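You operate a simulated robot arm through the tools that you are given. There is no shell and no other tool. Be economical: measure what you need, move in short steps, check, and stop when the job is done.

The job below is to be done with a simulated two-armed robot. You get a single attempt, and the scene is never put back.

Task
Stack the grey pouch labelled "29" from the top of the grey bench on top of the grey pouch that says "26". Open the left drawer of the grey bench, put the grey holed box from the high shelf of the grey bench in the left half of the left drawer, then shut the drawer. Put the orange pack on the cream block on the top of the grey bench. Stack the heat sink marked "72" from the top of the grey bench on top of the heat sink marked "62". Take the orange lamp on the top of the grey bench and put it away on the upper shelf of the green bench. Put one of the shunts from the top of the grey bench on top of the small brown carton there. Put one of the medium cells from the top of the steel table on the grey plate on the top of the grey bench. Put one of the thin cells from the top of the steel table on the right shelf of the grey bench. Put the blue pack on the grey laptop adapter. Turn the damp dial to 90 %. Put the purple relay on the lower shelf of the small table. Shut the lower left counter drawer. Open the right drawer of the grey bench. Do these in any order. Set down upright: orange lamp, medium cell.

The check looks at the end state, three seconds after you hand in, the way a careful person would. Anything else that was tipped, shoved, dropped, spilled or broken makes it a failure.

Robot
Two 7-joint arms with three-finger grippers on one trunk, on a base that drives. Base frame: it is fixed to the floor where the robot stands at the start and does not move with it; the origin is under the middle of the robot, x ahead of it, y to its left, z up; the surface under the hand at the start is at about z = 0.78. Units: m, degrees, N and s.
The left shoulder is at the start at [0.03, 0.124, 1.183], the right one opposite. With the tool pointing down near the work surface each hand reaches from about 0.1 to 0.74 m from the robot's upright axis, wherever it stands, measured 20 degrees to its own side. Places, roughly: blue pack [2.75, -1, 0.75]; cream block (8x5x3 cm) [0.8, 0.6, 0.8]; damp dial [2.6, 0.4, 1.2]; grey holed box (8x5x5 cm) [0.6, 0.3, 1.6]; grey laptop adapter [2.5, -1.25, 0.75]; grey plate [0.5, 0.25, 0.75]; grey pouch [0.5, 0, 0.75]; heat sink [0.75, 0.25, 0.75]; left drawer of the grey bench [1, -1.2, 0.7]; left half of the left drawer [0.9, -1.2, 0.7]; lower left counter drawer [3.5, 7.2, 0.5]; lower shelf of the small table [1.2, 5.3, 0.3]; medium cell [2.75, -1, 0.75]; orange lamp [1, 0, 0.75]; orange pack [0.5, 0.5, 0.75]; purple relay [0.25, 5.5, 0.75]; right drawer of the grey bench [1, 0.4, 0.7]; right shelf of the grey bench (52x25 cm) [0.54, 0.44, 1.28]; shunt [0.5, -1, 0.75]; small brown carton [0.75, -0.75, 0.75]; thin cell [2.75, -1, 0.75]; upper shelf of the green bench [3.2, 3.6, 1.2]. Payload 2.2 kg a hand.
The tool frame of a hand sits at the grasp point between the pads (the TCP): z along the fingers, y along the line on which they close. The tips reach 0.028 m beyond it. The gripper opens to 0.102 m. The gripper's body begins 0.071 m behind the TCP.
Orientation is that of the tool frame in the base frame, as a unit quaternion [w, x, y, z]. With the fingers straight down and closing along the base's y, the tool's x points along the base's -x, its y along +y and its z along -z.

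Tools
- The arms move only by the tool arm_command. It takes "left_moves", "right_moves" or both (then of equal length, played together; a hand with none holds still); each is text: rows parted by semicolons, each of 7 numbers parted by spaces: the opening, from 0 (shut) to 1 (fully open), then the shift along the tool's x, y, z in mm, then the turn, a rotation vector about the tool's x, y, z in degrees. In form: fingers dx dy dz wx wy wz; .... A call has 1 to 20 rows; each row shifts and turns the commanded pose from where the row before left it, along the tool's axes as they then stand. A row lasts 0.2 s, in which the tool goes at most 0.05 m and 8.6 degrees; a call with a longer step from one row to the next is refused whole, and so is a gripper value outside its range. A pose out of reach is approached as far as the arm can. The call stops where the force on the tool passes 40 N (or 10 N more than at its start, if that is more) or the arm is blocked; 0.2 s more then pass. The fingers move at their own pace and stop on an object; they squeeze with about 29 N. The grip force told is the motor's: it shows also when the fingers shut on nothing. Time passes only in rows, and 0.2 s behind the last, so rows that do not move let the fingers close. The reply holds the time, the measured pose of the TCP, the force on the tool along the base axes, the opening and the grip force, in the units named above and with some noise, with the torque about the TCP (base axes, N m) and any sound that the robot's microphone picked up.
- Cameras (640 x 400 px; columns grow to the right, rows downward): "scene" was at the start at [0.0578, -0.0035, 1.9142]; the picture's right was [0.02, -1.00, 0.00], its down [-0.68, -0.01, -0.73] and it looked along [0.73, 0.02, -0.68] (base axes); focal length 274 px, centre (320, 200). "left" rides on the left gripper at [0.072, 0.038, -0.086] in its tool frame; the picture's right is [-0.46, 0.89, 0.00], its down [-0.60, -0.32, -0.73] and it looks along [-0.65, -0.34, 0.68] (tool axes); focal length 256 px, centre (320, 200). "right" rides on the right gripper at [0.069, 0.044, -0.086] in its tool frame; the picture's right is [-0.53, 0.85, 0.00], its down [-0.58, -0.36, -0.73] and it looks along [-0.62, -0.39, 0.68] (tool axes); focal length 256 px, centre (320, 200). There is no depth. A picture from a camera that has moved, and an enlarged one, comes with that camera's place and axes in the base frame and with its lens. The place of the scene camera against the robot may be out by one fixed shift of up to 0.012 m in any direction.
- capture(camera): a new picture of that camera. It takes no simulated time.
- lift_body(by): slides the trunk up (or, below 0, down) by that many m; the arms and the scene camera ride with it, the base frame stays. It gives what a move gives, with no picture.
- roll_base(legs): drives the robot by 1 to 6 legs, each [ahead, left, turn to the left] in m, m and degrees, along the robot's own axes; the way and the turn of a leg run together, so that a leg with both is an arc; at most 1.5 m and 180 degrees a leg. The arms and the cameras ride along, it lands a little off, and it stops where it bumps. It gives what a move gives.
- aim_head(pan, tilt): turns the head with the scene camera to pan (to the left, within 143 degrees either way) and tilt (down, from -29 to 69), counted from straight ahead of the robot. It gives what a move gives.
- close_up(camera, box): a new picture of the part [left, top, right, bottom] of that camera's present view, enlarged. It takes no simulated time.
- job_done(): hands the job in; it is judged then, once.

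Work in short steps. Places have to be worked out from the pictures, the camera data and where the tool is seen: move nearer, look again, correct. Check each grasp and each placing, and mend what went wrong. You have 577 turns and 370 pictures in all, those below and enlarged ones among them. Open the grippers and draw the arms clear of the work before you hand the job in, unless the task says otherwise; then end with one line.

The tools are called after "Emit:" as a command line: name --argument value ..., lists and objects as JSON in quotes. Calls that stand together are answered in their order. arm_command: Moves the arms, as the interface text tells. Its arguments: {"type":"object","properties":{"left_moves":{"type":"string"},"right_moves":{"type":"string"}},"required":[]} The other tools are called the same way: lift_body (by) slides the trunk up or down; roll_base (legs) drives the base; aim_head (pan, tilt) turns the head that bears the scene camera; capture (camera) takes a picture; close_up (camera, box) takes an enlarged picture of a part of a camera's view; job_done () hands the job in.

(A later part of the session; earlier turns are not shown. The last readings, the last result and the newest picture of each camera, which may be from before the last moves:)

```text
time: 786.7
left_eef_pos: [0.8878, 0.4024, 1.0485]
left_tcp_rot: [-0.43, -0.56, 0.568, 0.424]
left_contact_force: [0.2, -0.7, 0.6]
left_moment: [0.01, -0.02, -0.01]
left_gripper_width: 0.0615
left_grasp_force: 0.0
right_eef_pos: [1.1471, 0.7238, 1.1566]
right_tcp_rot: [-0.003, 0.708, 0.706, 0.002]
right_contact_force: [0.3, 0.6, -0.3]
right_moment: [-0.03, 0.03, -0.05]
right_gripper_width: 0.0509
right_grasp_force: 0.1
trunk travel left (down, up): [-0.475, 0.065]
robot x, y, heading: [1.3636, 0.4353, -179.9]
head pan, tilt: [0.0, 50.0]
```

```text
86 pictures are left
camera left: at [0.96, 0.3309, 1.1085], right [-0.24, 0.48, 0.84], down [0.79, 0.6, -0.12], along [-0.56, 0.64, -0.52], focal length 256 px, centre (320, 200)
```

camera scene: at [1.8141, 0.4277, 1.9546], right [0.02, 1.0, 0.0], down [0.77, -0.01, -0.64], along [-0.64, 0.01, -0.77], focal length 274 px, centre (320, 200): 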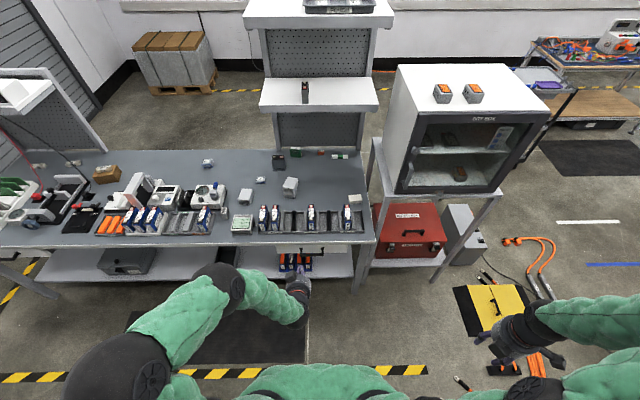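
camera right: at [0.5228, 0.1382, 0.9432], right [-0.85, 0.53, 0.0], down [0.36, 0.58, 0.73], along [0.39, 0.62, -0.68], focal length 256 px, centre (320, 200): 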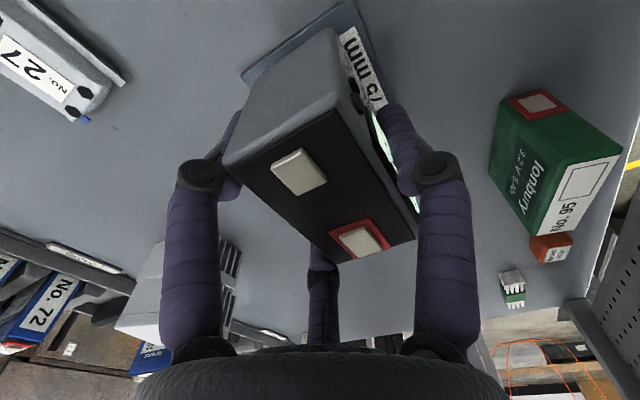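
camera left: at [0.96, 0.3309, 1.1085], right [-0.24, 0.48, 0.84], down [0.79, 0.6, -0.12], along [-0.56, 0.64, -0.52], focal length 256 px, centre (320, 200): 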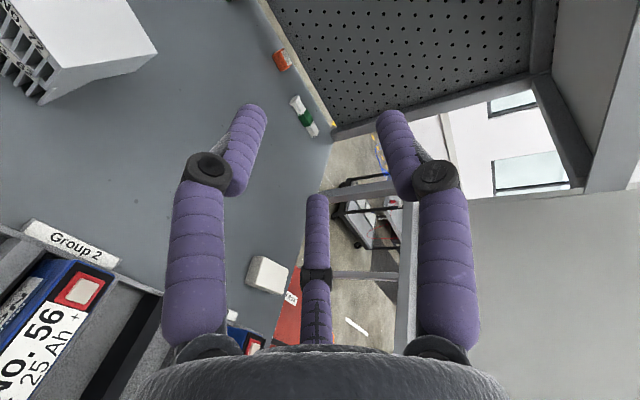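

The base can get this close. Shift to (1.33, 0.50) and extend the left hand above the bench toward the pack.

Emit:
roll_base --legs '[[0.03, -0.065, 0]]'

Emit:
arm_command --left_moves "0.6 0 12 40 0 0 0;0.6 0 12 40 0 0 0;0.6 0 12 40 0 0 0;0.6 0 12 40 0 0 0;0.6 0 12 40 0 0 0;0.6 0 6 20 0 0 0;0.6 0 0 0 0 0 0"

Emit:
capture --camera "left"

```text
time: 787.9
left_eef_pos: [0.8647, 0.4642, 1.0472]
left_tcp_rot: [-0.43, -0.558, 0.569, 0.425]
left_contact_force: [-0.4, -0.2, 0.6]
left_moment: [0.01, -0.01, 0.02]
left_gripper_width: 0.0613
left_grasp_force: 0.0
right_eef_pos: [1.1253, 0.7873, 1.1571]
right_tcp_rot: [-0.003, 0.708, 0.706, 0.002]
right_contact_force: [-0.3, -0.3, -0.7]
right_moment: [0.01, 0.04, 0.02]
right_gripper_width: 0.0513
right_grasp_force: 0.0
trunk travel left (down, up): [-0.475, 0.065]
robot x, y, heading: [1.3348, 0.5004, -180.1]
head pan, tilt: [0.0, 50.0]
stopped in leg 1: the robot was blocked; the commanded pose is now the measured one
```

```text
time: 789.5
left_eef_pos: [0.7514, 0.4685, 1.0566]
left_tcp_rot: [-0.431, -0.561, 0.568, 0.42]
left_contact_force: [0.2, -0.8, 0.8]
left_moment: [-0.04, 0.0, 0.04]
left_gripper_width: 0.0614
left_grasp_force: 0.0
left hand out of reach, approached as far as the arm can: row 1, 3, 4
right_eef_pos: [1.1247, 0.7872, 1.1576]
right_tcp_rot: [-0.001, 0.709, 0.705, 0.002]
right_contact_force: [-0.5, 0.2, 0.6]
right_moment: [0.0, 0.0, 0.01]
right_gripper_width: 0.0511
right_grasp_force: 0.1
trunk travel left (down, up): [-0.475, 0.065]
robot x, y, heading: [1.3381, 0.4982, -179.8]
head pan, tilt: [0.0, 50.0]
```

```text
85 pictures are left
camera left: at [0.824, 0.398, 1.1177], right [-0.24, 0.48, 0.84], down [0.79, 0.6, -0.12], along [-0.56, 0.64, -0.53], focal length 256 px, centre (320, 200)
```

left: 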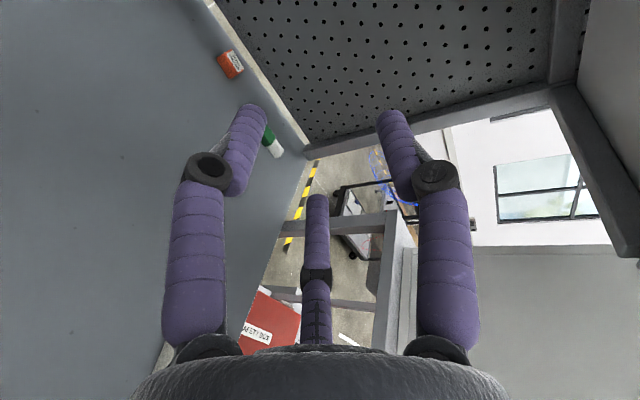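

Emit:
arm_command --left_moves "0.6 0 6 20 0 0 0;0.6 0 6 20 0 0 0;0.6 0 6 20 0 0 0;0.6 0 6 20 0 0 0;0.6 0 0 0 0 0 0"

```text
time: 790.7
left_eef_pos: [0.67, 0.4681, 1.0568]
left_tcp_rot: [-0.43, -0.559, 0.569, 0.423]
left_contact_force: [0.2, 0.6, -0.1]
left_moment: [-0.03, -0.02, -0.01]
left_gripper_width: 0.0613
left_grasp_force: 0.0
right_eef_pos: [1.1253, 0.7871, 1.1571]
right_tcp_rot: [-0.002, 0.709, 0.705, 0.003]
right_contact_force: [-0.7, 0.3, 0.4]
right_moment: [0.0, 0.04, 0.01]
right_gripper_width: 0.051
right_grasp_force: 0.1
trunk travel left (down, up): [-0.475, 0.065]
robot x, y, heading: [1.3387, 0.496, -180.0]
head pan, tilt: [0.0, 50.0]
```

Emit:
arm_command --left_moves "0.6 0 6 20 0 0 0;0.6 0 6 20 0 0 0;0.6 0 6 20 0 0 0;0.6 0 6 20 0 0 0;0.6 0 0 0 0 0 0"

Emit:
lift_body --by -0.12

Emit:
capture --camera "left"

Emit:
capture --camera "scene"

```text
time: 791.9
left_eef_pos: [0.5828, 0.4677, 1.0596]
left_tcp_rot: [-0.431, -0.559, 0.568, 0.424]
left_contact_force: [-0.3, -0.1, -0.5]
left_moment: [0.0, 0.04, -0.01]
left_gripper_width: 0.0613
left_grasp_force: 0.0
right_eef_pos: [1.1255, 0.7868, 1.1565]
right_tcp_rot: [-0.002, 0.709, 0.705, 0.002]
right_contact_force: [0.0, -0.1, 0.6]
right_moment: [0.0, 0.05, -0.01]
right_gripper_width: 0.0509
right_grasp_force: 0.1
trunk travel left (down, up): [-0.475, 0.065]
robot x, y, heading: [1.3357, 0.4922, -179.9]
head pan, tilt: [0.0, 50.0]
```

```text
time: 793.4
left_eef_pos: [0.5837, 0.4685, 0.9399]
left_tcp_rot: [-0.431, -0.559, 0.568, 0.423]
left_contact_force: [0.3, 0.6, -0.2]
left_moment: [0.0, 0.0, 0.0]
left_gripper_width: 0.0613
left_grasp_force: 0.0
right_eef_pos: [1.1254, 0.7874, 1.0369]
right_tcp_rot: [-0.001, 0.709, 0.705, 0.004]
right_contact_force: [1.1, -0.5, -0.8]
right_moment: [0.04, -0.02, -0.02]
right_gripper_width: 0.0511
right_grasp_force: 0.1
trunk travel left (down, up): [-0.355, 0.185]
robot x, y, heading: [1.3368, 0.4947, -180.2]
head pan, tilt: [0.0, 50.0]
```

```text
84 pictures are left
camera left: at [0.6559, 0.3963, 1.0015], right [-0.24, 0.48, 0.85], down [0.79, 0.6, -0.12], along [-0.56, 0.64, -0.52], focal length 256 px, centre (320, 200)
```

left: 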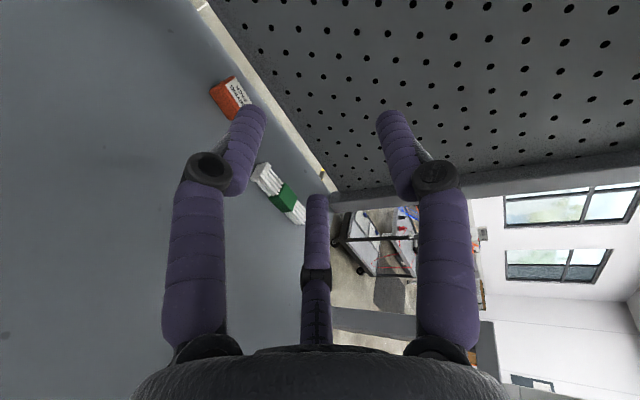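

```text
83 pictures are left
camera scene: at [1.2974, 0.4913, 1.8347], right [0.0, 1.0, 0.0], down [0.77, 0.0, -0.64], along [-0.64, 0.0, -0.77], focal length 274 px, centre (320, 200)
```

scene: 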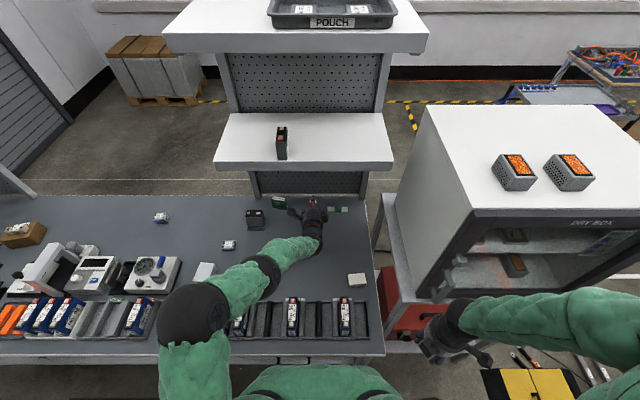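

Emit:
lift_body --by -0.045

Emit:
arm_command --left_moves "0.6 1 -4 23 0 0 0;0.6 1 -4 23 0 0 0;0.6 1 -4 23 0 0 0;0.6 1 -4 23 0 0 0;0.6 0 0 0 0 0 0"

Emit:
capture --camera "left"

Emit:
capture --camera "scene"

```text
time: 794.2
left_eef_pos: [0.5844, 0.4679, 0.8957]
left_tcp_rot: [-0.43, -0.559, 0.568, 0.424]
left_contact_force: [0.4, 0.0, 0.8]
left_moment: [0.0, 0.01, -0.01]
left_gripper_width: 0.0614
left_grasp_force: 0.1
right_eef_pos: [1.1253, 0.7879, 0.9913]
right_tcp_rot: [-0.001, 0.709, 0.705, 0.002]
right_contact_force: [0.8, -0.6, 0.9]
right_moment: [-0.03, 0.01, 0.03]
right_gripper_width: 0.051
right_grasp_force: 0.0
trunk travel left (down, up): [-0.31, 0.23]
robot x, y, heading: [1.3395, 0.4966, -180.1]
head pan, tilt: [0.0, 50.0]
```

```text
time: 795.4
left_eef_pos: [0.4998, 0.4638, 0.854]
left_tcp_rot: [-0.431, -0.559, 0.568, 0.424]
left_contact_force: [-0.2, 0.1, 0.5]
left_moment: [-0.03, -0.03, -0.01]
left_gripper_width: 0.0611
left_grasp_force: 0.2
right_eef_pos: [1.1253, 0.7874, 0.9918]
right_tcp_rot: [-0.002, 0.709, 0.705, 0.002]
right_contact_force: [0.0, 0.7, 0.9]
right_moment: [-0.02, 0.03, 0.0]
right_gripper_width: 0.051
right_grasp_force: 0.1
trunk travel left (down, up): [-0.31, 0.23]
robot x, y, heading: [1.34, 0.4985, -180.2]
head pan, tilt: [0.0, 50.0]
```

```text
82 pictures are left
camera left: at [0.5714, 0.3925, 0.9152], right [-0.24, 0.48, 0.84], down [0.79, 0.6, -0.12], along [-0.56, 0.64, -0.52], focal length 256 px, centre (320, 200)
```

left: 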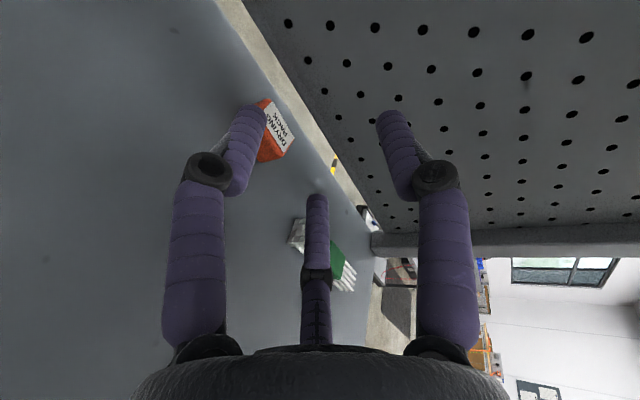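

```text
81 pictures are left
camera scene: at [1.2976, 0.4913, 1.7896], right [0.0, 1.0, 0.0], down [0.77, 0.0, -0.64], along [-0.64, 0.0, -0.77], focal length 274 px, centre (320, 200)
```

scene: 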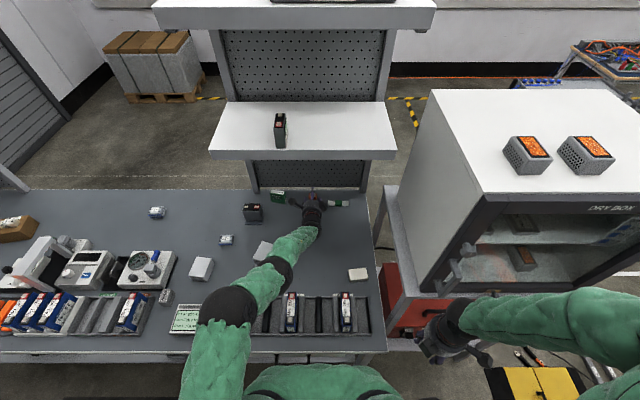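

Emit:
arm_command --left_moves "0.6 5 -18 5 0 0 0;0.6 0 -18 5 0 0 0;0.6 0 0 0 0 0 0"

Emit:
capture --camera "left"

```text
time: 796.2
left_eef_pos: [0.4991, 0.4591, 0.8163]
left_tcp_rot: [-0.431, -0.56, 0.568, 0.421]
left_contact_force: [0.3, 0.0, 0.5]
left_moment: [-0.02, 0.02, -0.02]
left_gripper_width: 0.0612
left_grasp_force: 0.2
right_eef_pos: [1.1255, 0.7862, 0.9918]
right_tcp_rot: [-0.002, 0.709, 0.705, 0.002]
right_contact_force: [-0.1, 0.0, -0.2]
right_moment: [0.02, 0.03, -0.01]
right_gripper_width: 0.0511
right_grasp_force: 0.1
trunk travel left (down, up): [-0.31, 0.23]
robot x, y, heading: [1.3397, 0.4979, -180.0]
head pan, tilt: [0.0, 50.0]
```

```text
80 pictures are left
camera left: at [0.5718, 0.3884, 0.8787], right [-0.24, 0.48, 0.84], down [0.79, 0.6, -0.11], along [-0.56, 0.64, -0.53], focal length 256 px, centre (320, 200)
```

left: 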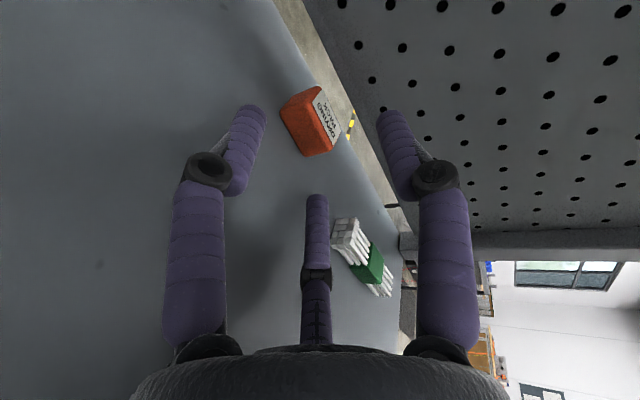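

Emit:
arm_command --left_moves "0.6 1 5 17 0 0 0;0.6 0 5 17 0 0 0;0.6 0 0 0 0 0 0"

Emit:
capture --camera "left"

```text
time: 797.0
left_eef_pos: [0.4677, 0.4566, 0.8173]
left_tcp_rot: [-0.429, -0.559, 0.569, 0.424]
left_contact_force: [-0.5, 0.2, 0.3]
left_moment: [0.03, 0.04, 0.01]
left_gripper_width: 0.0614
left_grasp_force: 0.1
left hand out of reach, approached as far as the arm can: row 2
right_eef_pos: [1.1247, 0.787, 0.9897]
right_tcp_rot: [-0.002, 0.709, 0.706, 0.002]
right_contact_force: [-0.7, -0.1, 0.1]
right_moment: [0.02, -0.01, -0.01]
right_gripper_width: 0.0509
right_grasp_force: 0.1
trunk travel left (down, up): [-0.31, 0.23]
robot x, y, heading: [1.3386, 0.4986, -180.0]
head pan, tilt: [0.0, 50.0]
```

```text
79 pictures are left
camera left: at [0.54, 0.385, 0.8789], right [-0.24, 0.48, 0.84], down [0.79, 0.6, -0.12], along [-0.56, 0.64, -0.52], focal length 256 px, centre (320, 200)
```

left: 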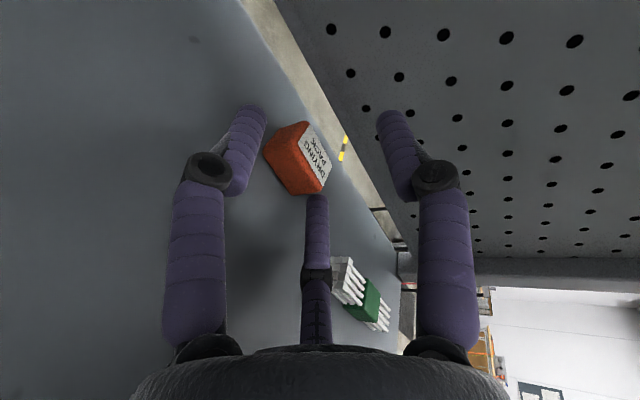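

Emit:
arm_command --left_moves "0.5 0 0 0 0 0 0;0.3 0 0 0 0 0 0;0 0 0 0 0 0 0;0 0 0 0 0 0 0;0 0 0 0 0 0 0"

Emit:
capture --camera "left"

```text
time: 798.2
left_eef_pos: [0.4678, 0.4572, 0.8172]
left_tcp_rot: [-0.431, -0.559, 0.569, 0.423]
left_contact_force: [0.4, 0.1, -1.8]
left_moment: [-0.02, 0.01, -0.02]
left_gripper_width: 0.0399
left_grasp_force: 28.9
right_eef_pos: [1.1249, 0.7864, 0.9916]
right_tcp_rot: [-0.002, 0.709, 0.706, 0.002]
right_contact_force: [0.6, 1.0, -0.2]
right_moment: [-0.02, -0.02, 0.02]
right_gripper_width: 0.0511
right_grasp_force: 0.0
trunk travel left (down, up): [-0.31, 0.23]
robot x, y, heading: [1.3394, 0.4907, -179.9]
head pan, tilt: [0.0, 50.0]
```

```text
78 pictures are left
camera left: at [0.5397, 0.385, 0.8797], right [-0.24, 0.48, 0.84], down [0.79, 0.6, -0.12], along [-0.56, 0.64, -0.52], focal length 256 px, centre (320, 200)
```

left: 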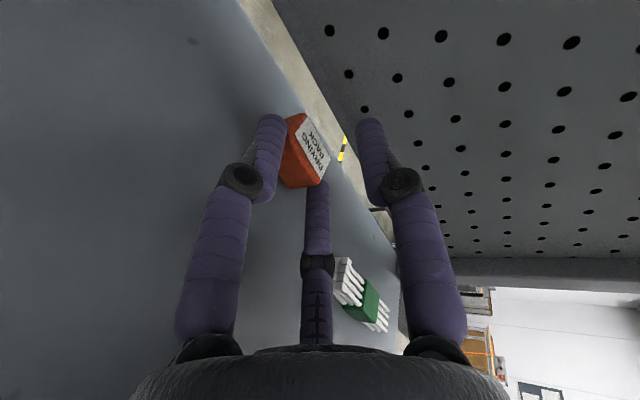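

Gripped. Lift slightly with the trunk and check.

Emit:
lift_body --by 0.06

Emit:
capture --camera "left"

```text
time: 799.2
left_eef_pos: [0.468, 0.4575, 0.8773]
left_tcp_rot: [-0.43, -0.56, 0.568, 0.424]
left_contact_force: [0.1, -0.2, -0.2]
left_moment: [-0.05, 0.01, 0.0]
left_gripper_width: 0.0398
left_grasp_force: 29.1
right_eef_pos: [1.1238, 0.7866, 1.0507]
right_tcp_rot: [-0.001, 0.709, 0.705, 0.001]
right_contact_force: [-0.1, 1.2, 0.7]
right_moment: [-0.02, 0.0, 0.0]
right_gripper_width: 0.0508
right_grasp_force: 0.0
trunk travel left (down, up): [-0.37, 0.17]
robot x, y, heading: [1.3406, 0.4972, -179.9]
head pan, tilt: [0.0, 50.0]
```

```text
77 pictures are left
camera left: at [0.5398, 0.3852, 0.939], right [-0.24, 0.48, 0.84], down [0.79, 0.6, -0.12], along [-0.56, 0.64, -0.52], focal length 256 px, centre (320, 200)
```

left: 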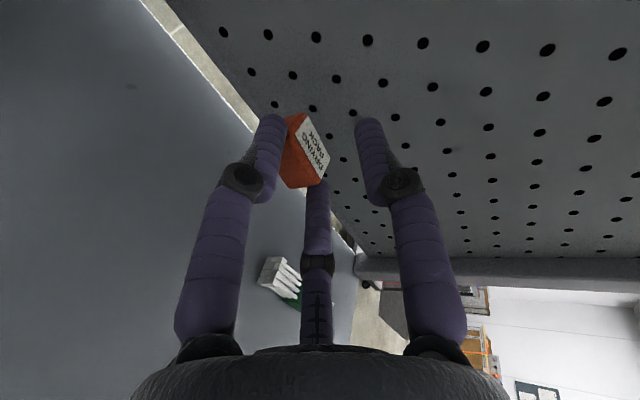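

Emit:
lift_body --by 0.09

Emit:
arm_command --left_moves "0 0 -8.5 -30 0 0 0;0 0 -8.5 -30 0 0 0;0 0 -8.5 -30 0 0 0;0 0 -8.5 -30 0 0 0;0 0 -8.5 -30 0 0 0;0 0 -8.5 -30 0 0 0;0 0 -8.5 -30 0 0 0;0 0 -8.5 -30 0 0 0;0 0 0 0 0 0 0"

Emit:
roll_base --legs '[[-0.2, 0, 0]]'

Emit:
roll_base --legs '[[0, -0.2, 12]]'

Emit:
capture --camera "left"

Emit:
capture --camera "scene"

```text
time: 800.5
left_eef_pos: [0.467, 0.456, 0.9678]
left_tcp_rot: [-0.43, -0.559, 0.569, 0.424]
left_contact_force: [0.8, 0.5, -0.4]
left_moment: [0.0, 0.0, 0.0]
left_gripper_width: 0.0396
left_grasp_force: 28.9
right_eef_pos: [1.1239, 0.7868, 1.1419]
right_tcp_rot: [-0.001, 0.709, 0.705, 0.002]
right_contact_force: [0.4, -0.2, 0.2]
right_moment: [-0.02, 0.01, 0.0]
right_gripper_width: 0.0509
right_grasp_force: 0.1
trunk travel left (down, up): [-0.46, 0.08]
robot x, y, heading: [1.3398, 0.4972, -180.3]
head pan, tilt: [0.0, 50.0]
```

```text
time: 802.5
left_eef_pos: [0.7107, 0.4869, 0.9805]
left_tcp_rot: [-0.431, -0.562, 0.568, 0.42]
left_contact_force: [0.1, 0.4, 0.2]
left_moment: [-0.01, 0.0, 0.0]
left_gripper_width: 0.0404
left_grasp_force: 28.7
left hand out of reach, approached as far as the arm can: row 2, 3, 4, 5, 6, 8
right_eef_pos: [1.1241, 0.7865, 1.1423]
right_tcp_rot: [-0.001, 0.709, 0.705, 0.003]
right_contact_force: [0.7, 0.8, 0.5]
right_moment: [0.0, -0.02, -0.01]
right_gripper_width: 0.051
right_grasp_force: 0.1
trunk travel left (down, up): [-0.46, 0.08]
robot x, y, heading: [1.3399, 0.4953, -180.3]
head pan, tilt: [0.0, 50.0]
```

```text
time: 804.1
left_eef_pos: [0.9108, 0.4882, 0.9811]
left_tcp_rot: [-0.431, -0.561, 0.568, 0.421]
left_contact_force: [-0.3, 0.6, -0.6]
left_moment: [-0.01, 0.0, 0.02]
left_gripper_width: 0.0404
left_grasp_force: 29.0
right_eef_pos: [1.3257, 0.7873, 1.1425]
right_tcp_rot: [-0.002, 0.71, 0.704, 0.002]
right_contact_force: [0.2, -0.1, -0.4]
right_moment: [0.03, 0.02, -0.01]
right_gripper_width: 0.0509
right_grasp_force: 0.1
trunk travel left (down, up): [-0.46, 0.08]
robot x, y, heading: [1.5387, 0.4942, 180.1]
head pan, tilt: [0.0, 50.0]
```

```text
time: 805.7
left_eef_pos: [0.9057, 0.5567, 0.9819]
left_tcp_rot: [0.472, 0.616, -0.508, -0.374]
left_contact_force: [0.4, -0.1, 0.4]
left_moment: [-0.01, 0.0, 0.02]
left_gripper_width: 0.0401
left_grasp_force: 29.0
right_eef_pos: [1.2525, 0.9322, 1.1413]
right_tcp_rot: [0.0, 0.635, 0.773, 0.002]
right_contact_force: [0.6, 0.8, -0.6]
right_moment: [-0.02, 0.04, -0.01]
right_gripper_width: 0.0512
right_grasp_force: 0.0
trunk travel left (down, up): [-0.46, 0.08]
robot x, y, heading: [1.5217, 0.694, -168.5]
head pan, tilt: [0.0, 50.0]
```

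```text
76 pictures are left
camera left: at [0.9904, 0.5016, 1.043], right [-0.34, 0.42, 0.84], down [0.65, 0.75, -0.12], along [-0.68, 0.51, -0.53], focal length 256 px, centre (320, 200)
```

left: 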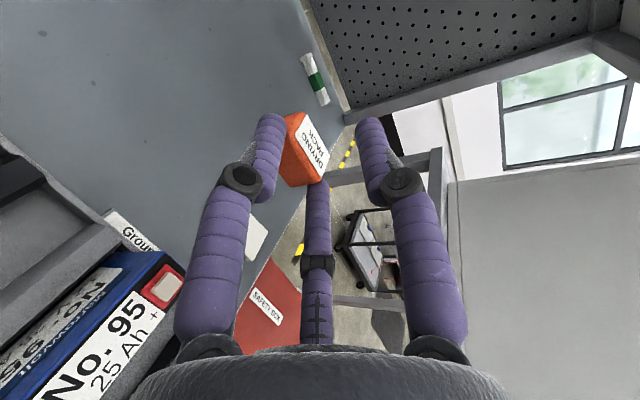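

```text
75 pictures are left
camera scene: at [1.4781, 0.6771, 1.9396], right [-0.2, 0.98, 0.0], down [0.75, 0.15, -0.64], along [-0.63, -0.13, -0.77], focal length 274 px, centre (320, 200)
```

scene: 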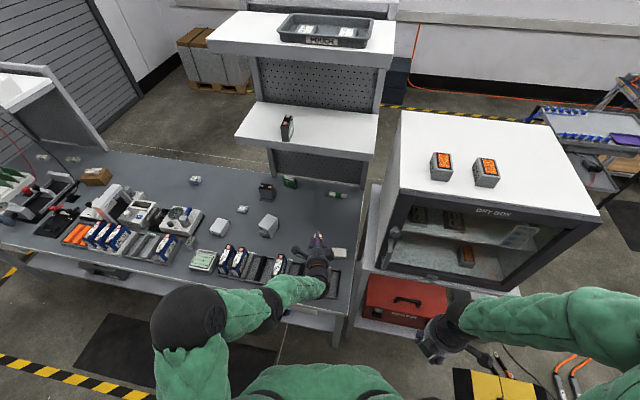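

Emit:
roll_base --legs '[[0.03, -0.085, 0]]'

Emit:
lift_body --by -0.07

Emit:
capture --camera "left"

Emit:
close_up --camera "scene" --box '[250, 180, 410, 280]'

```text
time: 806.8
left_eef_pos: [0.8587, 0.6335, 0.9807]
left_tcp_rot: [0.471, 0.615, -0.51, -0.375]
left_contact_force: [-0.8, 0.5, 0.2]
left_moment: [0.0, -0.02, 0.01]
left_gripper_width: 0.0401
left_grasp_force: 29.2
right_eef_pos: [1.2063, 1.0101, 1.1405]
right_tcp_rot: [-0.001, 0.635, 0.772, 0.002]
right_contact_force: [-0.4, 0.5, -0.5]
right_moment: [-0.04, -0.03, 0.0]
right_gripper_width: 0.0513
right_grasp_force: 0.0
trunk travel left (down, up): [-0.46, 0.08]
robot x, y, heading: [1.4743, 0.7635, -168.8]
head pan, tilt: [0.0, 50.0]
```

```text
time: 807.9
left_eef_pos: [0.8592, 0.6326, 0.9121]
left_tcp_rot: [0.47, 0.615, -0.509, -0.376]
left_contact_force: [0.4, -0.4, 0.1]
left_moment: [0.01, -0.01, 0.03]
left_gripper_width: 0.041
left_grasp_force: 29.0
right_eef_pos: [1.2065, 1.0087, 1.0708]
right_tcp_rot: [-0.001, 0.636, 0.772, 0.001]
right_contact_force: [0.4, -0.5, 0.7]
right_moment: [-0.02, -0.02, 0.01]
right_gripper_width: 0.0509
right_grasp_force: 0.1
trunk travel left (down, up): [-0.39, 0.15]
robot x, y, heading: [1.477, 0.7629, -168.6]
head pan, tilt: [0.0, 50.0]
```

```text
74 pictures are left
camera left: at [0.9444, 0.5778, 0.9732], right [-0.33, 0.42, 0.84], down [0.65, 0.75, -0.12], along [-0.68, 0.51, -0.53], focal length 256 px, centre (320, 200)
```

left: 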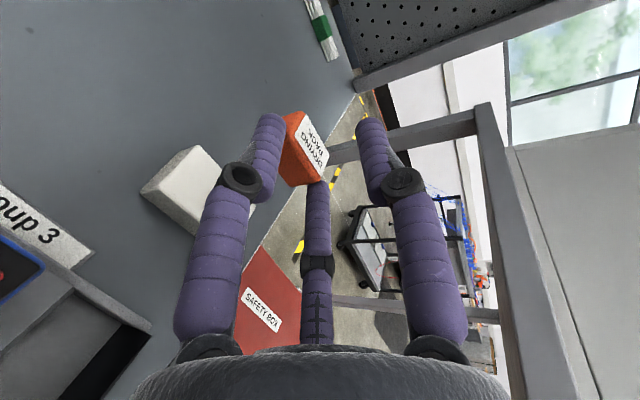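

```text
4.00 times, centred on (330, 230) of scene
camera zoom: at [1.4327, 0.7519, 1.8697], right [-0.2, 0.98, 0.0], down [0.75, 0.15, -0.64], along [-0.63, -0.13, -0.77], focal length 1095 px, centre (280, 80)
```

zoom: 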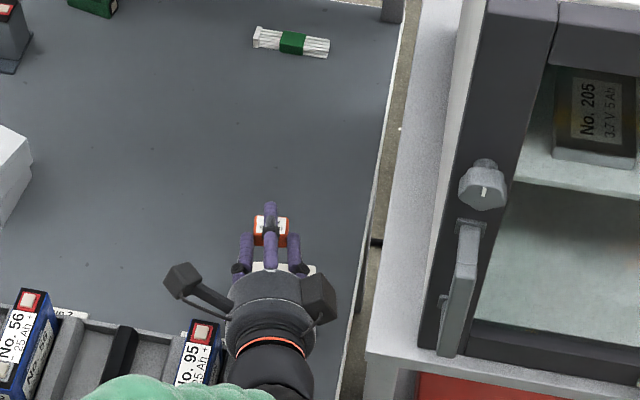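

Emit:
arm_command --left_moves "0 -12 -2 -7 0 0 0;0 -12 -2 -7 0 0 0;0 0 0 0 0 0 0"

Emit:
lift_body --by -0.04

Emit:
capture --camera "left"

Emit:
close_up --camera "scene" --box '[250, 180, 410, 280]'

```text
time: 808.6
left_eef_pos: [0.8683, 0.6588, 0.9106]
left_tcp_rot: [0.471, 0.615, -0.509, -0.375]
left_contact_force: [0.8, -0.4, 0.4]
left_moment: [0.0, -0.02, 0.03]
left_gripper_width: 0.0411
left_grasp_force: 29.0
right_eef_pos: [1.2059, 1.0074, 1.0712]
right_tcp_rot: [-0.001, 0.635, 0.773, 0.003]
right_contact_force: [0.3, -0.9, -0.1]
right_moment: [0.04, 0.02, -0.02]
right_gripper_width: 0.051
right_grasp_force: 0.1
trunk travel left (down, up): [-0.39, 0.15]
robot x, y, heading: [1.4742, 0.7688, -168.8]
head pan, tilt: [0.0, 50.0]
```

```text
time: 809.5
left_eef_pos: [0.8697, 0.6587, 0.8694]
left_tcp_rot: [0.471, 0.615, -0.509, -0.376]
left_contact_force: [0.1, -0.4, -0.3]
left_moment: [-0.02, 0.0, -0.03]
left_gripper_width: 0.0413
left_grasp_force: 29.2
right_eef_pos: [1.2068, 1.0085, 1.0314]
right_tcp_rot: [-0.001, 0.636, 0.772, 0.003]
right_contact_force: [1.0, -0.6, 0.4]
right_moment: [0.0, 0.0, -0.02]
right_gripper_width: 0.051
right_grasp_force: 0.0
trunk travel left (down, up): [-0.35, 0.19]
robot x, y, heading: [1.4766, 0.7626, -168.9]
head pan, tilt: [0.0, 50.0]
```

```text
72 pictures are left
camera left: at [0.9542, 0.604, 0.9323], right [-0.33, 0.42, 0.84], down [0.65, 0.75, -0.12], along [-0.68, 0.51, -0.53], focal length 256 px, centre (320, 200)
```

left: 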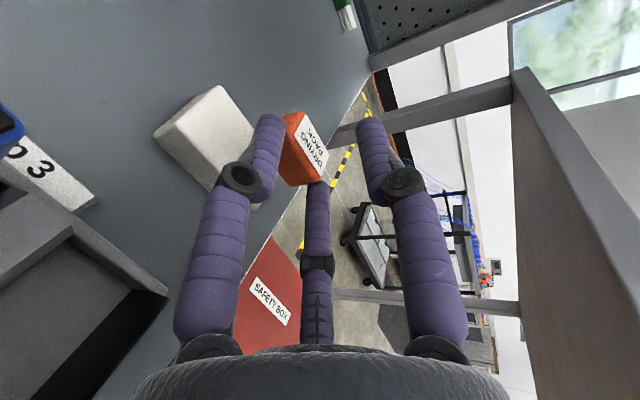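

```text
4.00 times, centred on (330, 230) of scene
camera zoom: at [1.4329, 0.7514, 1.8297], right [-0.2, 0.98, 0.0], down [0.75, 0.15, -0.64], along [-0.63, -0.13, -0.77], focal length 1095 px, centre (280, 80)
```

zoom: 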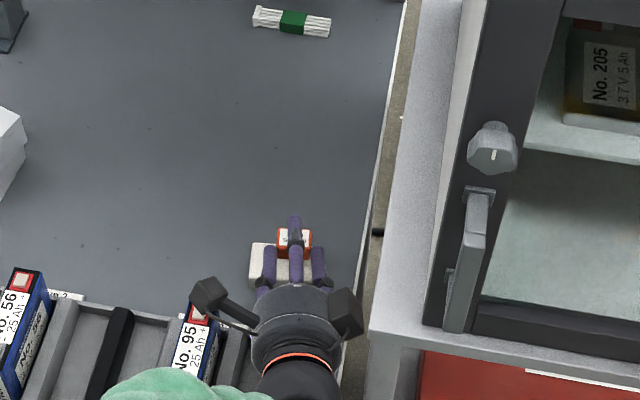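

The hand camera is close to cell 95; yaw the hand 15° more so it clears, then lower.

Emit:
arm_command --left_moves "0 0 0 0 0.12 7.2 -2.05;0 0 0 0 0.12 7.2 -2.05;0 0 0 0 0 0 0"

Emit:
close_up --camera "scene" --box '[270, 200, 390, 275]'

Emit:
capture --camera "left"

```text
time: 810.0
left_eef_pos: [0.8721, 0.6541, 0.8692]
left_tcp_rot: [0.507, 0.666, -0.441, -0.324]
left_contact_force: [0.3, -0.5, -0.3]
left_moment: [0.02, -0.02, -0.02]
left_gripper_width: 0.0411
left_grasp_force: 28.7
right_eef_pos: [1.2065, 1.0074, 1.032]
right_tcp_rot: [-0.001, 0.635, 0.772, 0.003]
right_contact_force: [0.0, 0.8, -0.4]
right_moment: [0.03, 0.02, 0.01]
right_gripper_width: 0.0509
right_grasp_force: 0.1
trunk travel left (down, up): [-0.35, 0.19]
robot x, y, heading: [1.4739, 0.7685, -168.8]
head pan, tilt: [0.0, 50.0]
stopped in row 2 (left hand): the force on the tool passed its limit at 69 N (the readings are from after the stop); the commanded pose is now the measured one
```

```text
5.33 times, centred on (330, 238) of scene
camera zoom: at [1.4331, 0.7506, 1.8295], right [-0.2, 0.98, 0.0], down [0.75, 0.15, -0.64], along [-0.63, -0.13, -0.77], focal length 1460 px, centre (267, 0)
```

zoom: 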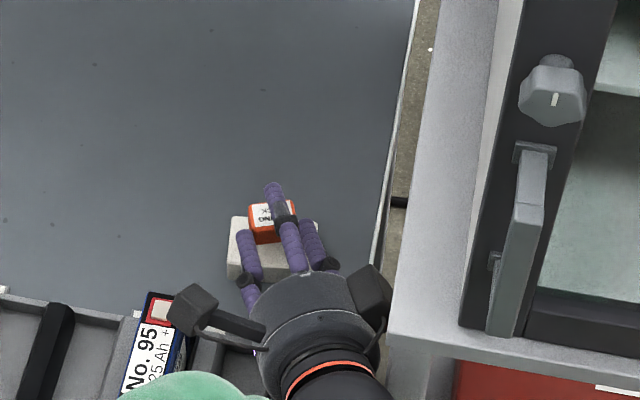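

```text
69 pictures are left
camera left: at [0.9666, 0.6188, 0.9305], right [-0.42, 0.34, 0.84], down [0.48, 0.87, -0.11], along [-0.77, 0.36, -0.53], focal length 256 px, centre (320, 200)
```

left: 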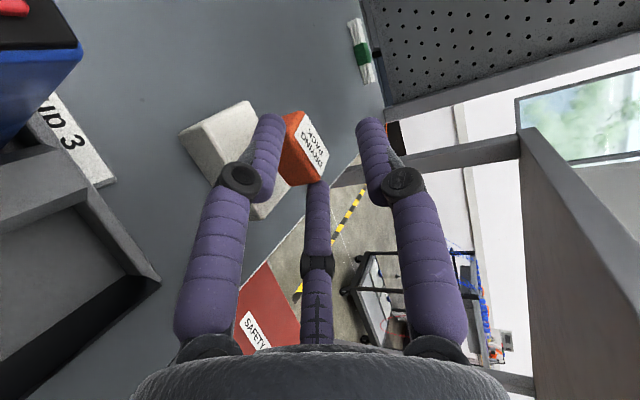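

Emit:
lift_body --by -0.01

Emit:
lift_body --by -0.006

```text
time: 810.6
left_eef_pos: [0.8717, 0.655, 0.8581]
left_tcp_rot: [0.507, 0.666, -0.441, -0.323]
left_contact_force: [0.5, -0.7, -0.4]
left_moment: [0.02, -0.01, -0.01]
left_gripper_width: 0.0409
left_grasp_force: 29.2
right_eef_pos: [1.2055, 1.0078, 1.0215]
right_tcp_rot: [-0.002, 0.634, 0.773, 0.003]
right_contact_force: [-1.0, -0.8, 0.2]
right_moment: [0.02, -0.01, -0.03]
right_gripper_width: 0.051
right_grasp_force: 0.0
trunk travel left (down, up): [-0.34, 0.2]
robot x, y, heading: [1.4759, 0.7659, -168.7]
head pan, tilt: [0.0, 50.0]
```

```text
time: 811.2
left_eef_pos: [0.8717, 0.6552, 0.8524]
left_tcp_rot: [0.507, 0.666, -0.442, -0.323]
left_contact_force: [0.7, 0.0, -1.2]
left_moment: [-0.01, 0.13, -0.08]
left_gripper_width: 0.0411
left_grasp_force: 28.8
right_eef_pos: [1.2059, 1.0078, 1.0152]
right_tcp_rot: [-0.001, 0.635, 0.772, 0.002]
right_contact_force: [0.2, -0.4, 0.3]
right_moment: [-0.04, -0.01, 0.01]
right_gripper_width: 0.0507
right_grasp_force: 0.0
trunk travel left (down, up): [-0.334, 0.206]
robot x, y, heading: [1.4737, 0.766, -168.7]
head pan, tilt: [0.0, 50.0]
```

Emit:
lift_body --by -0.004

Emit:
lift_body --by -0.003

Emit:
capture --camera "left"

Emit:
close_up --camera "scene" --box '[270, 200, 390, 275]'

```text
time: 811.7
left_eef_pos: [0.8709, 0.6544, 0.8483]
left_tcp_rot: [0.508, 0.666, -0.44, -0.323]
left_contact_force: [0.6, 0.4, 0.1]
left_moment: [0.0, -0.01, -0.03]
left_gripper_width: 0.0416
left_grasp_force: 29.3
right_eef_pos: [1.207, 1.0085, 1.0115]
right_tcp_rot: [-0.001, 0.635, 0.772, 0.002]
right_contact_force: [0.5, -0.2, -0.6]
right_moment: [0.0, -0.01, 0.0]
right_gripper_width: 0.051
right_grasp_force: 0.0
trunk travel left (down, up): [-0.33, 0.21]
robot x, y, heading: [1.4771, 0.7639, -168.5]
head pan, tilt: [0.0, 50.0]
```

```text
time: 812.2
left_eef_pos: [0.8716, 0.6551, 0.8463]
left_tcp_rot: [0.509, 0.666, -0.44, -0.323]
left_contact_force: [0.0, 0.3, 1.9]
left_moment: [0.0, 0.14, 0.02]
left_gripper_width: 0.0413
left_grasp_force: 29.3
right_eef_pos: [1.2072, 1.0086, 1.0089]
right_tcp_rot: [-0.001, 0.635, 0.772, 0.003]
right_contact_force: [-0.3, -1.0, 0.9]
right_moment: [0.0, -0.01, 0.02]
right_gripper_width: 0.0511
right_grasp_force: 0.0
trunk travel left (down, up): [-0.327, 0.213]
robot x, y, heading: [1.472, 0.7687, -168.5]
head pan, tilt: [0.0, 50.0]
```

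```text
68 pictures are left
camera left: at [0.9666, 0.6189, 0.9079], right [-0.42, 0.34, 0.84], down [0.48, 0.87, -0.11], along [-0.77, 0.36, -0.53], focal length 256 px, centre (320, 200)
```

left: 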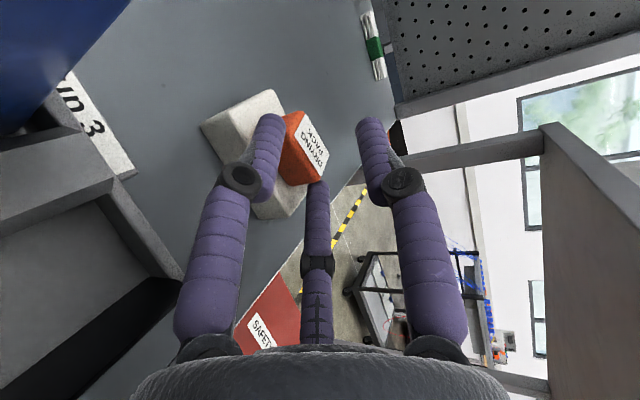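

```text
5.33 times, centred on (330, 238) of scene
camera zoom: at [1.4336, 0.7508, 1.8065], right [-0.2, 0.98, 0.0], down [0.75, 0.15, -0.64], along [-0.63, -0.13, -0.77], focal length 1460 px, centre (267, 0)
```

zoom: 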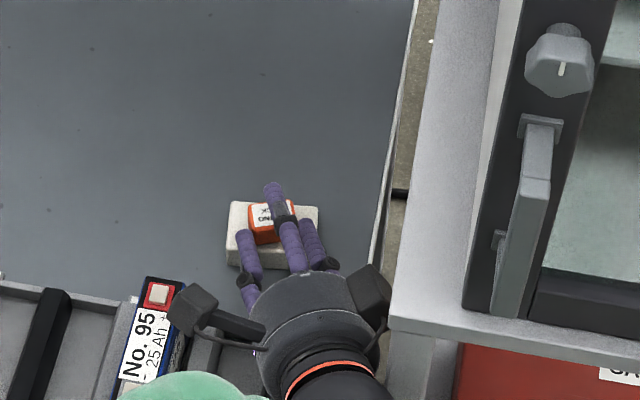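

Emit:
lift_body --by -0.001

Emit:
arm_command --left_moves "0.45 0 0 0 0 0 0;0.55 0 0 0 0 0 0;0.55 0 0 0 0 0 0"

Emit:
lift_body --by 0.1

Emit:
capture --camera "left"

Emit:
close_up --camera "scene" --box '[270, 200, 390, 275]'

```text
time: 812.7
left_eef_pos: [0.8713, 0.6547, 0.8448]
left_tcp_rot: [0.508, 0.666, -0.439, -0.324]
left_contact_force: [0.6, -0.6, 2.1]
left_moment: [0.04, 0.08, -0.01]
left_gripper_width: 0.041
left_grasp_force: 29.3
right_eef_pos: [1.2068, 1.0069, 1.0084]
right_tcp_rot: [-0.002, 0.636, 0.772, 0.002]
right_contact_force: [1.0, 0.3, -0.1]
right_moment: [-0.04, -0.02, 0.02]
right_gripper_width: 0.0507
right_grasp_force: 0.0
trunk travel left (down, up): [-0.326, 0.214]
robot x, y, heading: [1.4732, 0.7694, -168.3]
head pan, tilt: [0.0, 50.0]
```

```text
time: 813.5
left_eef_pos: [0.8716, 0.6541, 0.8451]
left_tcp_rot: [0.507, 0.667, -0.44, -0.323]
left_contact_force: [-0.7, -0.6, -0.8]
left_moment: [-0.02, 0.01, 0.02]
left_gripper_width: 0.0562
left_grasp_force: 0.0
right_eef_pos: [1.2074, 1.0083, 1.0073]
right_tcp_rot: [-0.002, 0.635, 0.772, 0.002]
right_contact_force: [0.1, -0.6, 0.4]
right_moment: [-0.01, -0.01, 0.02]
right_gripper_width: 0.0509
right_grasp_force: 0.0
trunk travel left (down, up): [-0.326, 0.214]
robot x, y, heading: [1.4714, 0.7673, -168.3]
head pan, tilt: [0.0, 50.0]
```

```text
time: 814.5
left_eef_pos: [0.8757, 0.6503, 0.9192]
left_tcp_rot: [0.505, 0.67, -0.442, -0.317]
left_contact_force: [-8.0, -12.5, -8.2]
left_moment: [-0.08, 0.08, 0.02]
left_gripper_width: 0.056
left_grasp_force: 0.0
right_eef_pos: [1.2056, 1.0088, 1.0886]
right_tcp_rot: [-0.002, 0.635, 0.772, 0.003]
right_contact_force: [0.0, 0.7, 0.6]
right_moment: [-0.03, 0.05, 0.01]
right_gripper_width: 0.0508
right_grasp_force: 0.0
trunk travel left (down, up): [-0.406, 0.134]
robot x, y, heading: [1.4753, 0.7673, -168.6]
head pan, tilt: [0.0, 50.0]
stopped: the force on the tool passed its limit at 59 N (the readings are from after the stop); the commanded pose is now the measured one
```

```text
66 pictures are left
camera left: at [0.9699, 0.6151, 0.9823], right [-0.43, 0.34, 0.84], down [0.47, 0.87, -0.1], along [-0.77, 0.35, -0.54], focal length 256 px, centre (320, 200)
```

left: 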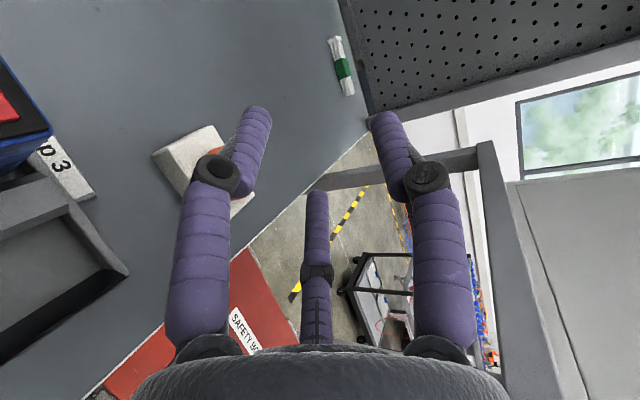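

```text
5.33 times, centred on (330, 238) of scene
camera zoom: at [1.4323, 0.7506, 1.8867], right [-0.2, 0.98, 0.0], down [0.75, 0.15, -0.64], along [-0.63, -0.13, -0.77], focal length 1460 px, centre (267, 0)
```

zoom: 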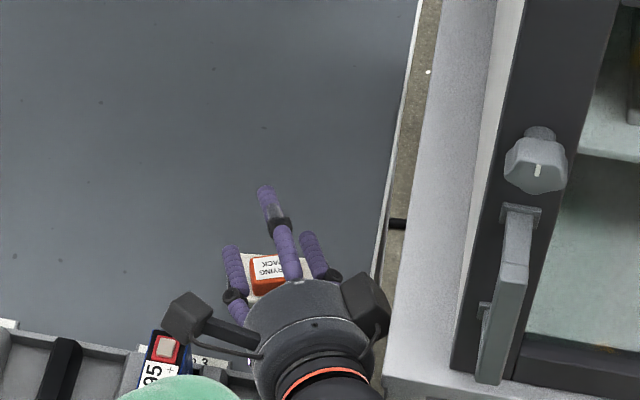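

The wrist caught the stand's ledge; pack stays on the block. Yaw back away from it and then withdraw.

Emit:
arm_command --left_moves "0.55 2 0 0 -0.07 -4.3 1.2;0.55 4 0 0 -0.07 -4.3 1.2;0.55 4 0 0 -0.07 -4.3 1.2;0.55 0 0 0 0 0 0"

Emit:
close_up --camera "scene" --box '[250, 190, 410, 290]'

```text
time: 815.5
left_eef_pos: [0.8786, 0.6446, 0.9192]
left_tcp_rot: [0.47, 0.624, -0.506, -0.366]
left_contact_force: [0.0, -0.3, 0.5]
left_moment: [-0.02, -0.02, 0.01]
left_gripper_width: 0.056
left_grasp_force: 0.1
right_eef_pos: [1.2065, 1.0077, 1.0874]
right_tcp_rot: [-0.001, 0.635, 0.772, 0.003]
right_contact_force: [-0.7, 0.4, -0.6]
right_moment: [0.03, 0.0, 0.01]
right_gripper_width: 0.0509
right_grasp_force: 0.1
trunk travel left (down, up): [-0.406, 0.134]
robot x, y, heading: [1.4726, 0.7651, -168.6]
head pan, tilt: [0.0, 50.0]
```

```text
4.00 times, centred on (330, 240) of scene
camera zoom: at [1.4327, 0.7513, 1.8861], right [-0.2, 0.98, 0.0], down [0.75, 0.15, -0.64], along [-0.63, -0.13, -0.77], focal length 1095 px, centre (280, 40)
```

zoom: 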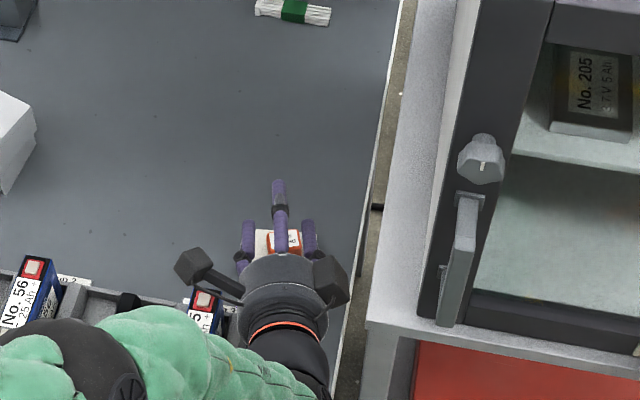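

Emit:
lift_body --by 0.12

Emit:
roll_base --legs '[[-0.3, 0, 0]]'

Emit:
close_up --camera "scene" --box '[220, 150, 420, 275]'

```text
time: 817.0
left_eef_pos: [0.8785, 0.6447, 1.0379]
left_tcp_rot: [0.47, 0.625, -0.505, -0.365]
left_contact_force: [0.0, -0.4, -0.3]
left_moment: [-0.02, 0.01, -0.01]
left_gripper_width: 0.0561
left_grasp_force: 0.1
right_eef_pos: [1.2065, 1.008, 1.2086]
right_tcp_rot: [-0.002, 0.635, 0.773, 0.001]
right_contact_force: [0.3, 0.7, 0.0]
right_moment: [0.04, 0.02, 0.02]
right_gripper_width: 0.0509
right_grasp_force: 0.0
trunk travel left (down, up): [-0.526, 0.014]
robot x, y, heading: [1.4721, 0.7668, -168.4]
head pan, tilt: [0.0, 50.0]
```

```text
time: 819.1
left_eef_pos: [1.1762, 0.7043, 1.039]
left_tcp_rot: [0.471, 0.625, -0.505, -0.365]
left_contact_force: [-0.4, 1.4, 0.0]
left_moment: [0.0, 0.01, 0.01]
left_gripper_width: 0.0562
left_grasp_force: 0.3
right_eef_pos: [1.5025, 1.069, 1.2079]
right_tcp_rot: [-0.001, 0.635, 0.773, 0.001]
right_contact_force: [-0.1, -0.2, 0.0]
right_moment: [-0.02, 0.04, 0.0]
right_gripper_width: 0.0509
right_grasp_force: 0.0
trunk travel left (down, up): [-0.526, 0.014]
robot x, y, heading: [1.7701, 0.8257, -168.6]
head pan, tilt: [0.0, 50.0]
```

```text
3.20 times, centred on (320, 212) of scene
camera zoom: at [1.7302, 0.8117, 2.0061], right [-0.2, 0.98, 0.0], down [0.75, 0.15, -0.64], along [-0.63, -0.13, -0.77], focal length 876 px, centre (320, 160)
```

zoom: 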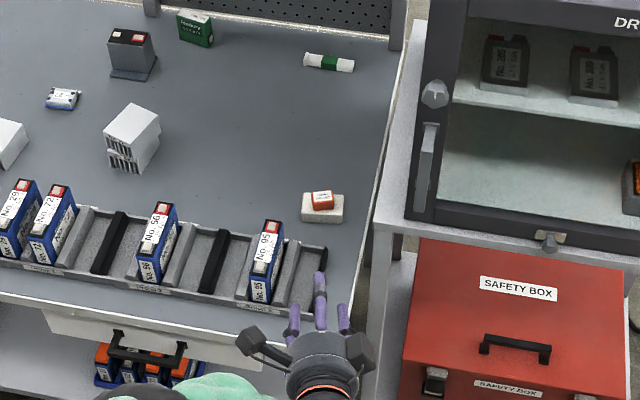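

Orange pack sits on the cream block. Last job: reopen the right drawer. Retract the left hand and reposition.

Emit:
arm_command --left_moves "0.5 15 0 -40 0 0 0;0.5 15 0 -40 0 0 0;0.5 15 0 -40 0 0 0;0.5 15 0 -40 0 0 0;0.5 0 0 0 0 0 0"

Emit:
roll_base --legs '[[-0.05, 0, -11.5], [0, 0.45, 0]]'

Emit:
capture --camera "scene"

```text
time: 820.3
left_eef_pos: [1.3398, 0.6857, 1.0895]
left_tcp_rot: [0.471, 0.626, -0.505, -0.363]
left_contact_force: [-0.6, -0.3, -0.5]
left_moment: [0.01, 0.0, 0.01]
left_gripper_width: 0.0509
left_grasp_force: 0.2
left hand out of reach, approached as far as the arm can: row 4
right_eef_pos: [1.5028, 1.0683, 1.2084]
right_tcp_rot: [-0.002, 0.635, 0.773, 0.002]
right_contact_force: [0.1, 0.2, -0.1]
right_moment: [0.01, 0.01, 0.01]
right_gripper_width: 0.0511
right_grasp_force: 0.1
trunk travel left (down, up): [-0.526, 0.014]
robot x, y, heading: [1.7697, 0.8276, -168.5]
head pan, tilt: [0.0, 50.0]
```

```text
time: 823.8
left_eef_pos: [1.366, 0.335, 1.0885]
left_tcp_rot: [0.431, 0.571, -0.567, -0.409]
left_contact_force: [-1.3, 0.8, -0.3]
left_moment: [0.01, -0.02, 0.02]
left_gripper_width: 0.051
left_grasp_force: 0.0
right_eef_pos: [1.6061, 0.6749, 1.2089]
right_tcp_rot: [-0.001, 0.712, 0.703, 0.002]
right_contact_force: [-1.0, 0.1, -0.9]
right_moment: [0.02, 0.0, 0.01]
right_gripper_width: 0.0514
right_grasp_force: 0.1
trunk travel left (down, up): [-0.526, 0.014]
robot x, y, heading: [1.8177, 0.385, 179.5]
head pan, tilt: [0.0, 50.0]
```

```text
62 pictures are left
camera scene: at [1.7761, 0.3776, 2.0061], right [0.01, 1.0, 0.0], down [0.77, -0.01, -0.64], along [-0.64, 0.0, -0.77], focal length 274 px, centre (320, 200)
```

scene: 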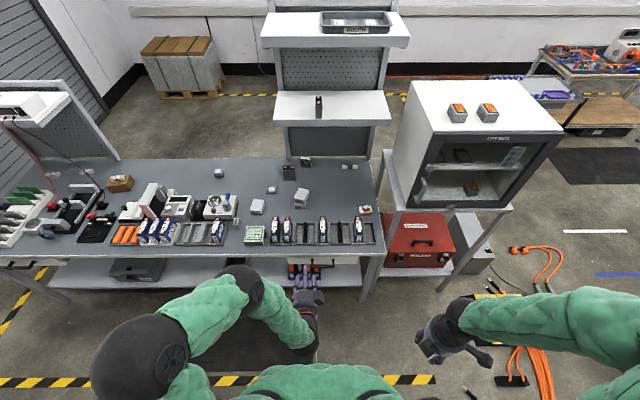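

The left hand already points forward; use it for the drawer. Lower the trunk and line up with the handle.

Emit:
lift_body --by -0.392

Emit:
arm_command --left_moves "0.8 -40 0 0 0 0 0;0.8 -38 0 0 0 0 0;0.8 0 0 0 0 0 0"

Emit:
capture --camera "left"

```text
time: 827.5
left_eef_pos: [1.3669, 0.3343, 0.6975]
left_tcp_rot: [0.431, 0.57, -0.566, -0.41]
left_contact_force: [0.1, 0.2, 0.0]
left_moment: [0.01, 0.02, -0.03]
left_gripper_width: 0.0511
left_grasp_force: 0.2
right_eef_pos: [1.6056, 0.6745, 0.8172]
right_tcp_rot: [-0.002, 0.711, 0.703, 0.002]
right_contact_force: [0.3, 0.2, 0.4]
right_moment: [-0.03, -0.01, 0.01]
right_gripper_width: 0.0511
right_grasp_force: 0.1
trunk travel left (down, up): [-0.134, 0.406]
robot x, y, heading: [1.818, 0.3792, 179.5]
head pan, tilt: [0.0, 50.0]
```

```text
time: 828.3
left_eef_pos: [1.3633, 0.4137, 0.6965]
left_tcp_rot: [0.431, 0.57, -0.567, -0.41]
left_contact_force: [-0.2, 0.5, 0.5]
left_moment: [0.0, -0.03, -0.01]
left_gripper_width: 0.0816
left_grasp_force: 0.0
right_eef_pos: [1.6062, 0.6743, 0.8157]
right_tcp_rot: [-0.001, 0.711, 0.703, 0.003]
right_contact_force: [0.6, 0.3, 0.4]
right_moment: [0.0, -0.03, 0.01]
right_gripper_width: 0.0509
right_grasp_force: 0.0
trunk travel left (down, up): [-0.134, 0.406]
robot x, y, heading: [1.8168, 0.3838, 179.5]
head pan, tilt: [0.0, 50.0]
```

```text
61 pictures are left
camera left: at [1.4368, 0.3441, 0.7588], right [-0.27, 0.48, 0.84], down [0.78, 0.62, -0.1], along [-0.57, 0.62, -0.54], focal length 256 px, centre (320, 200)
```

left: 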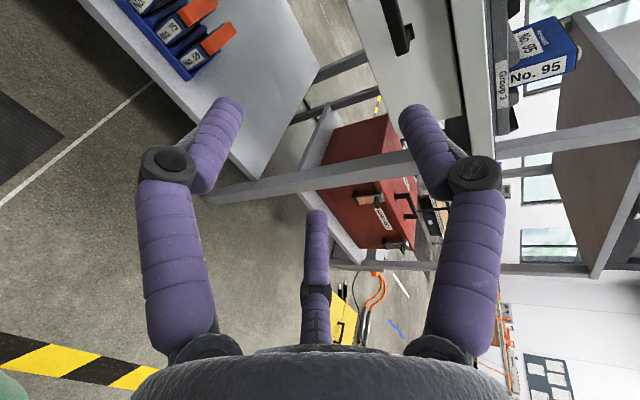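

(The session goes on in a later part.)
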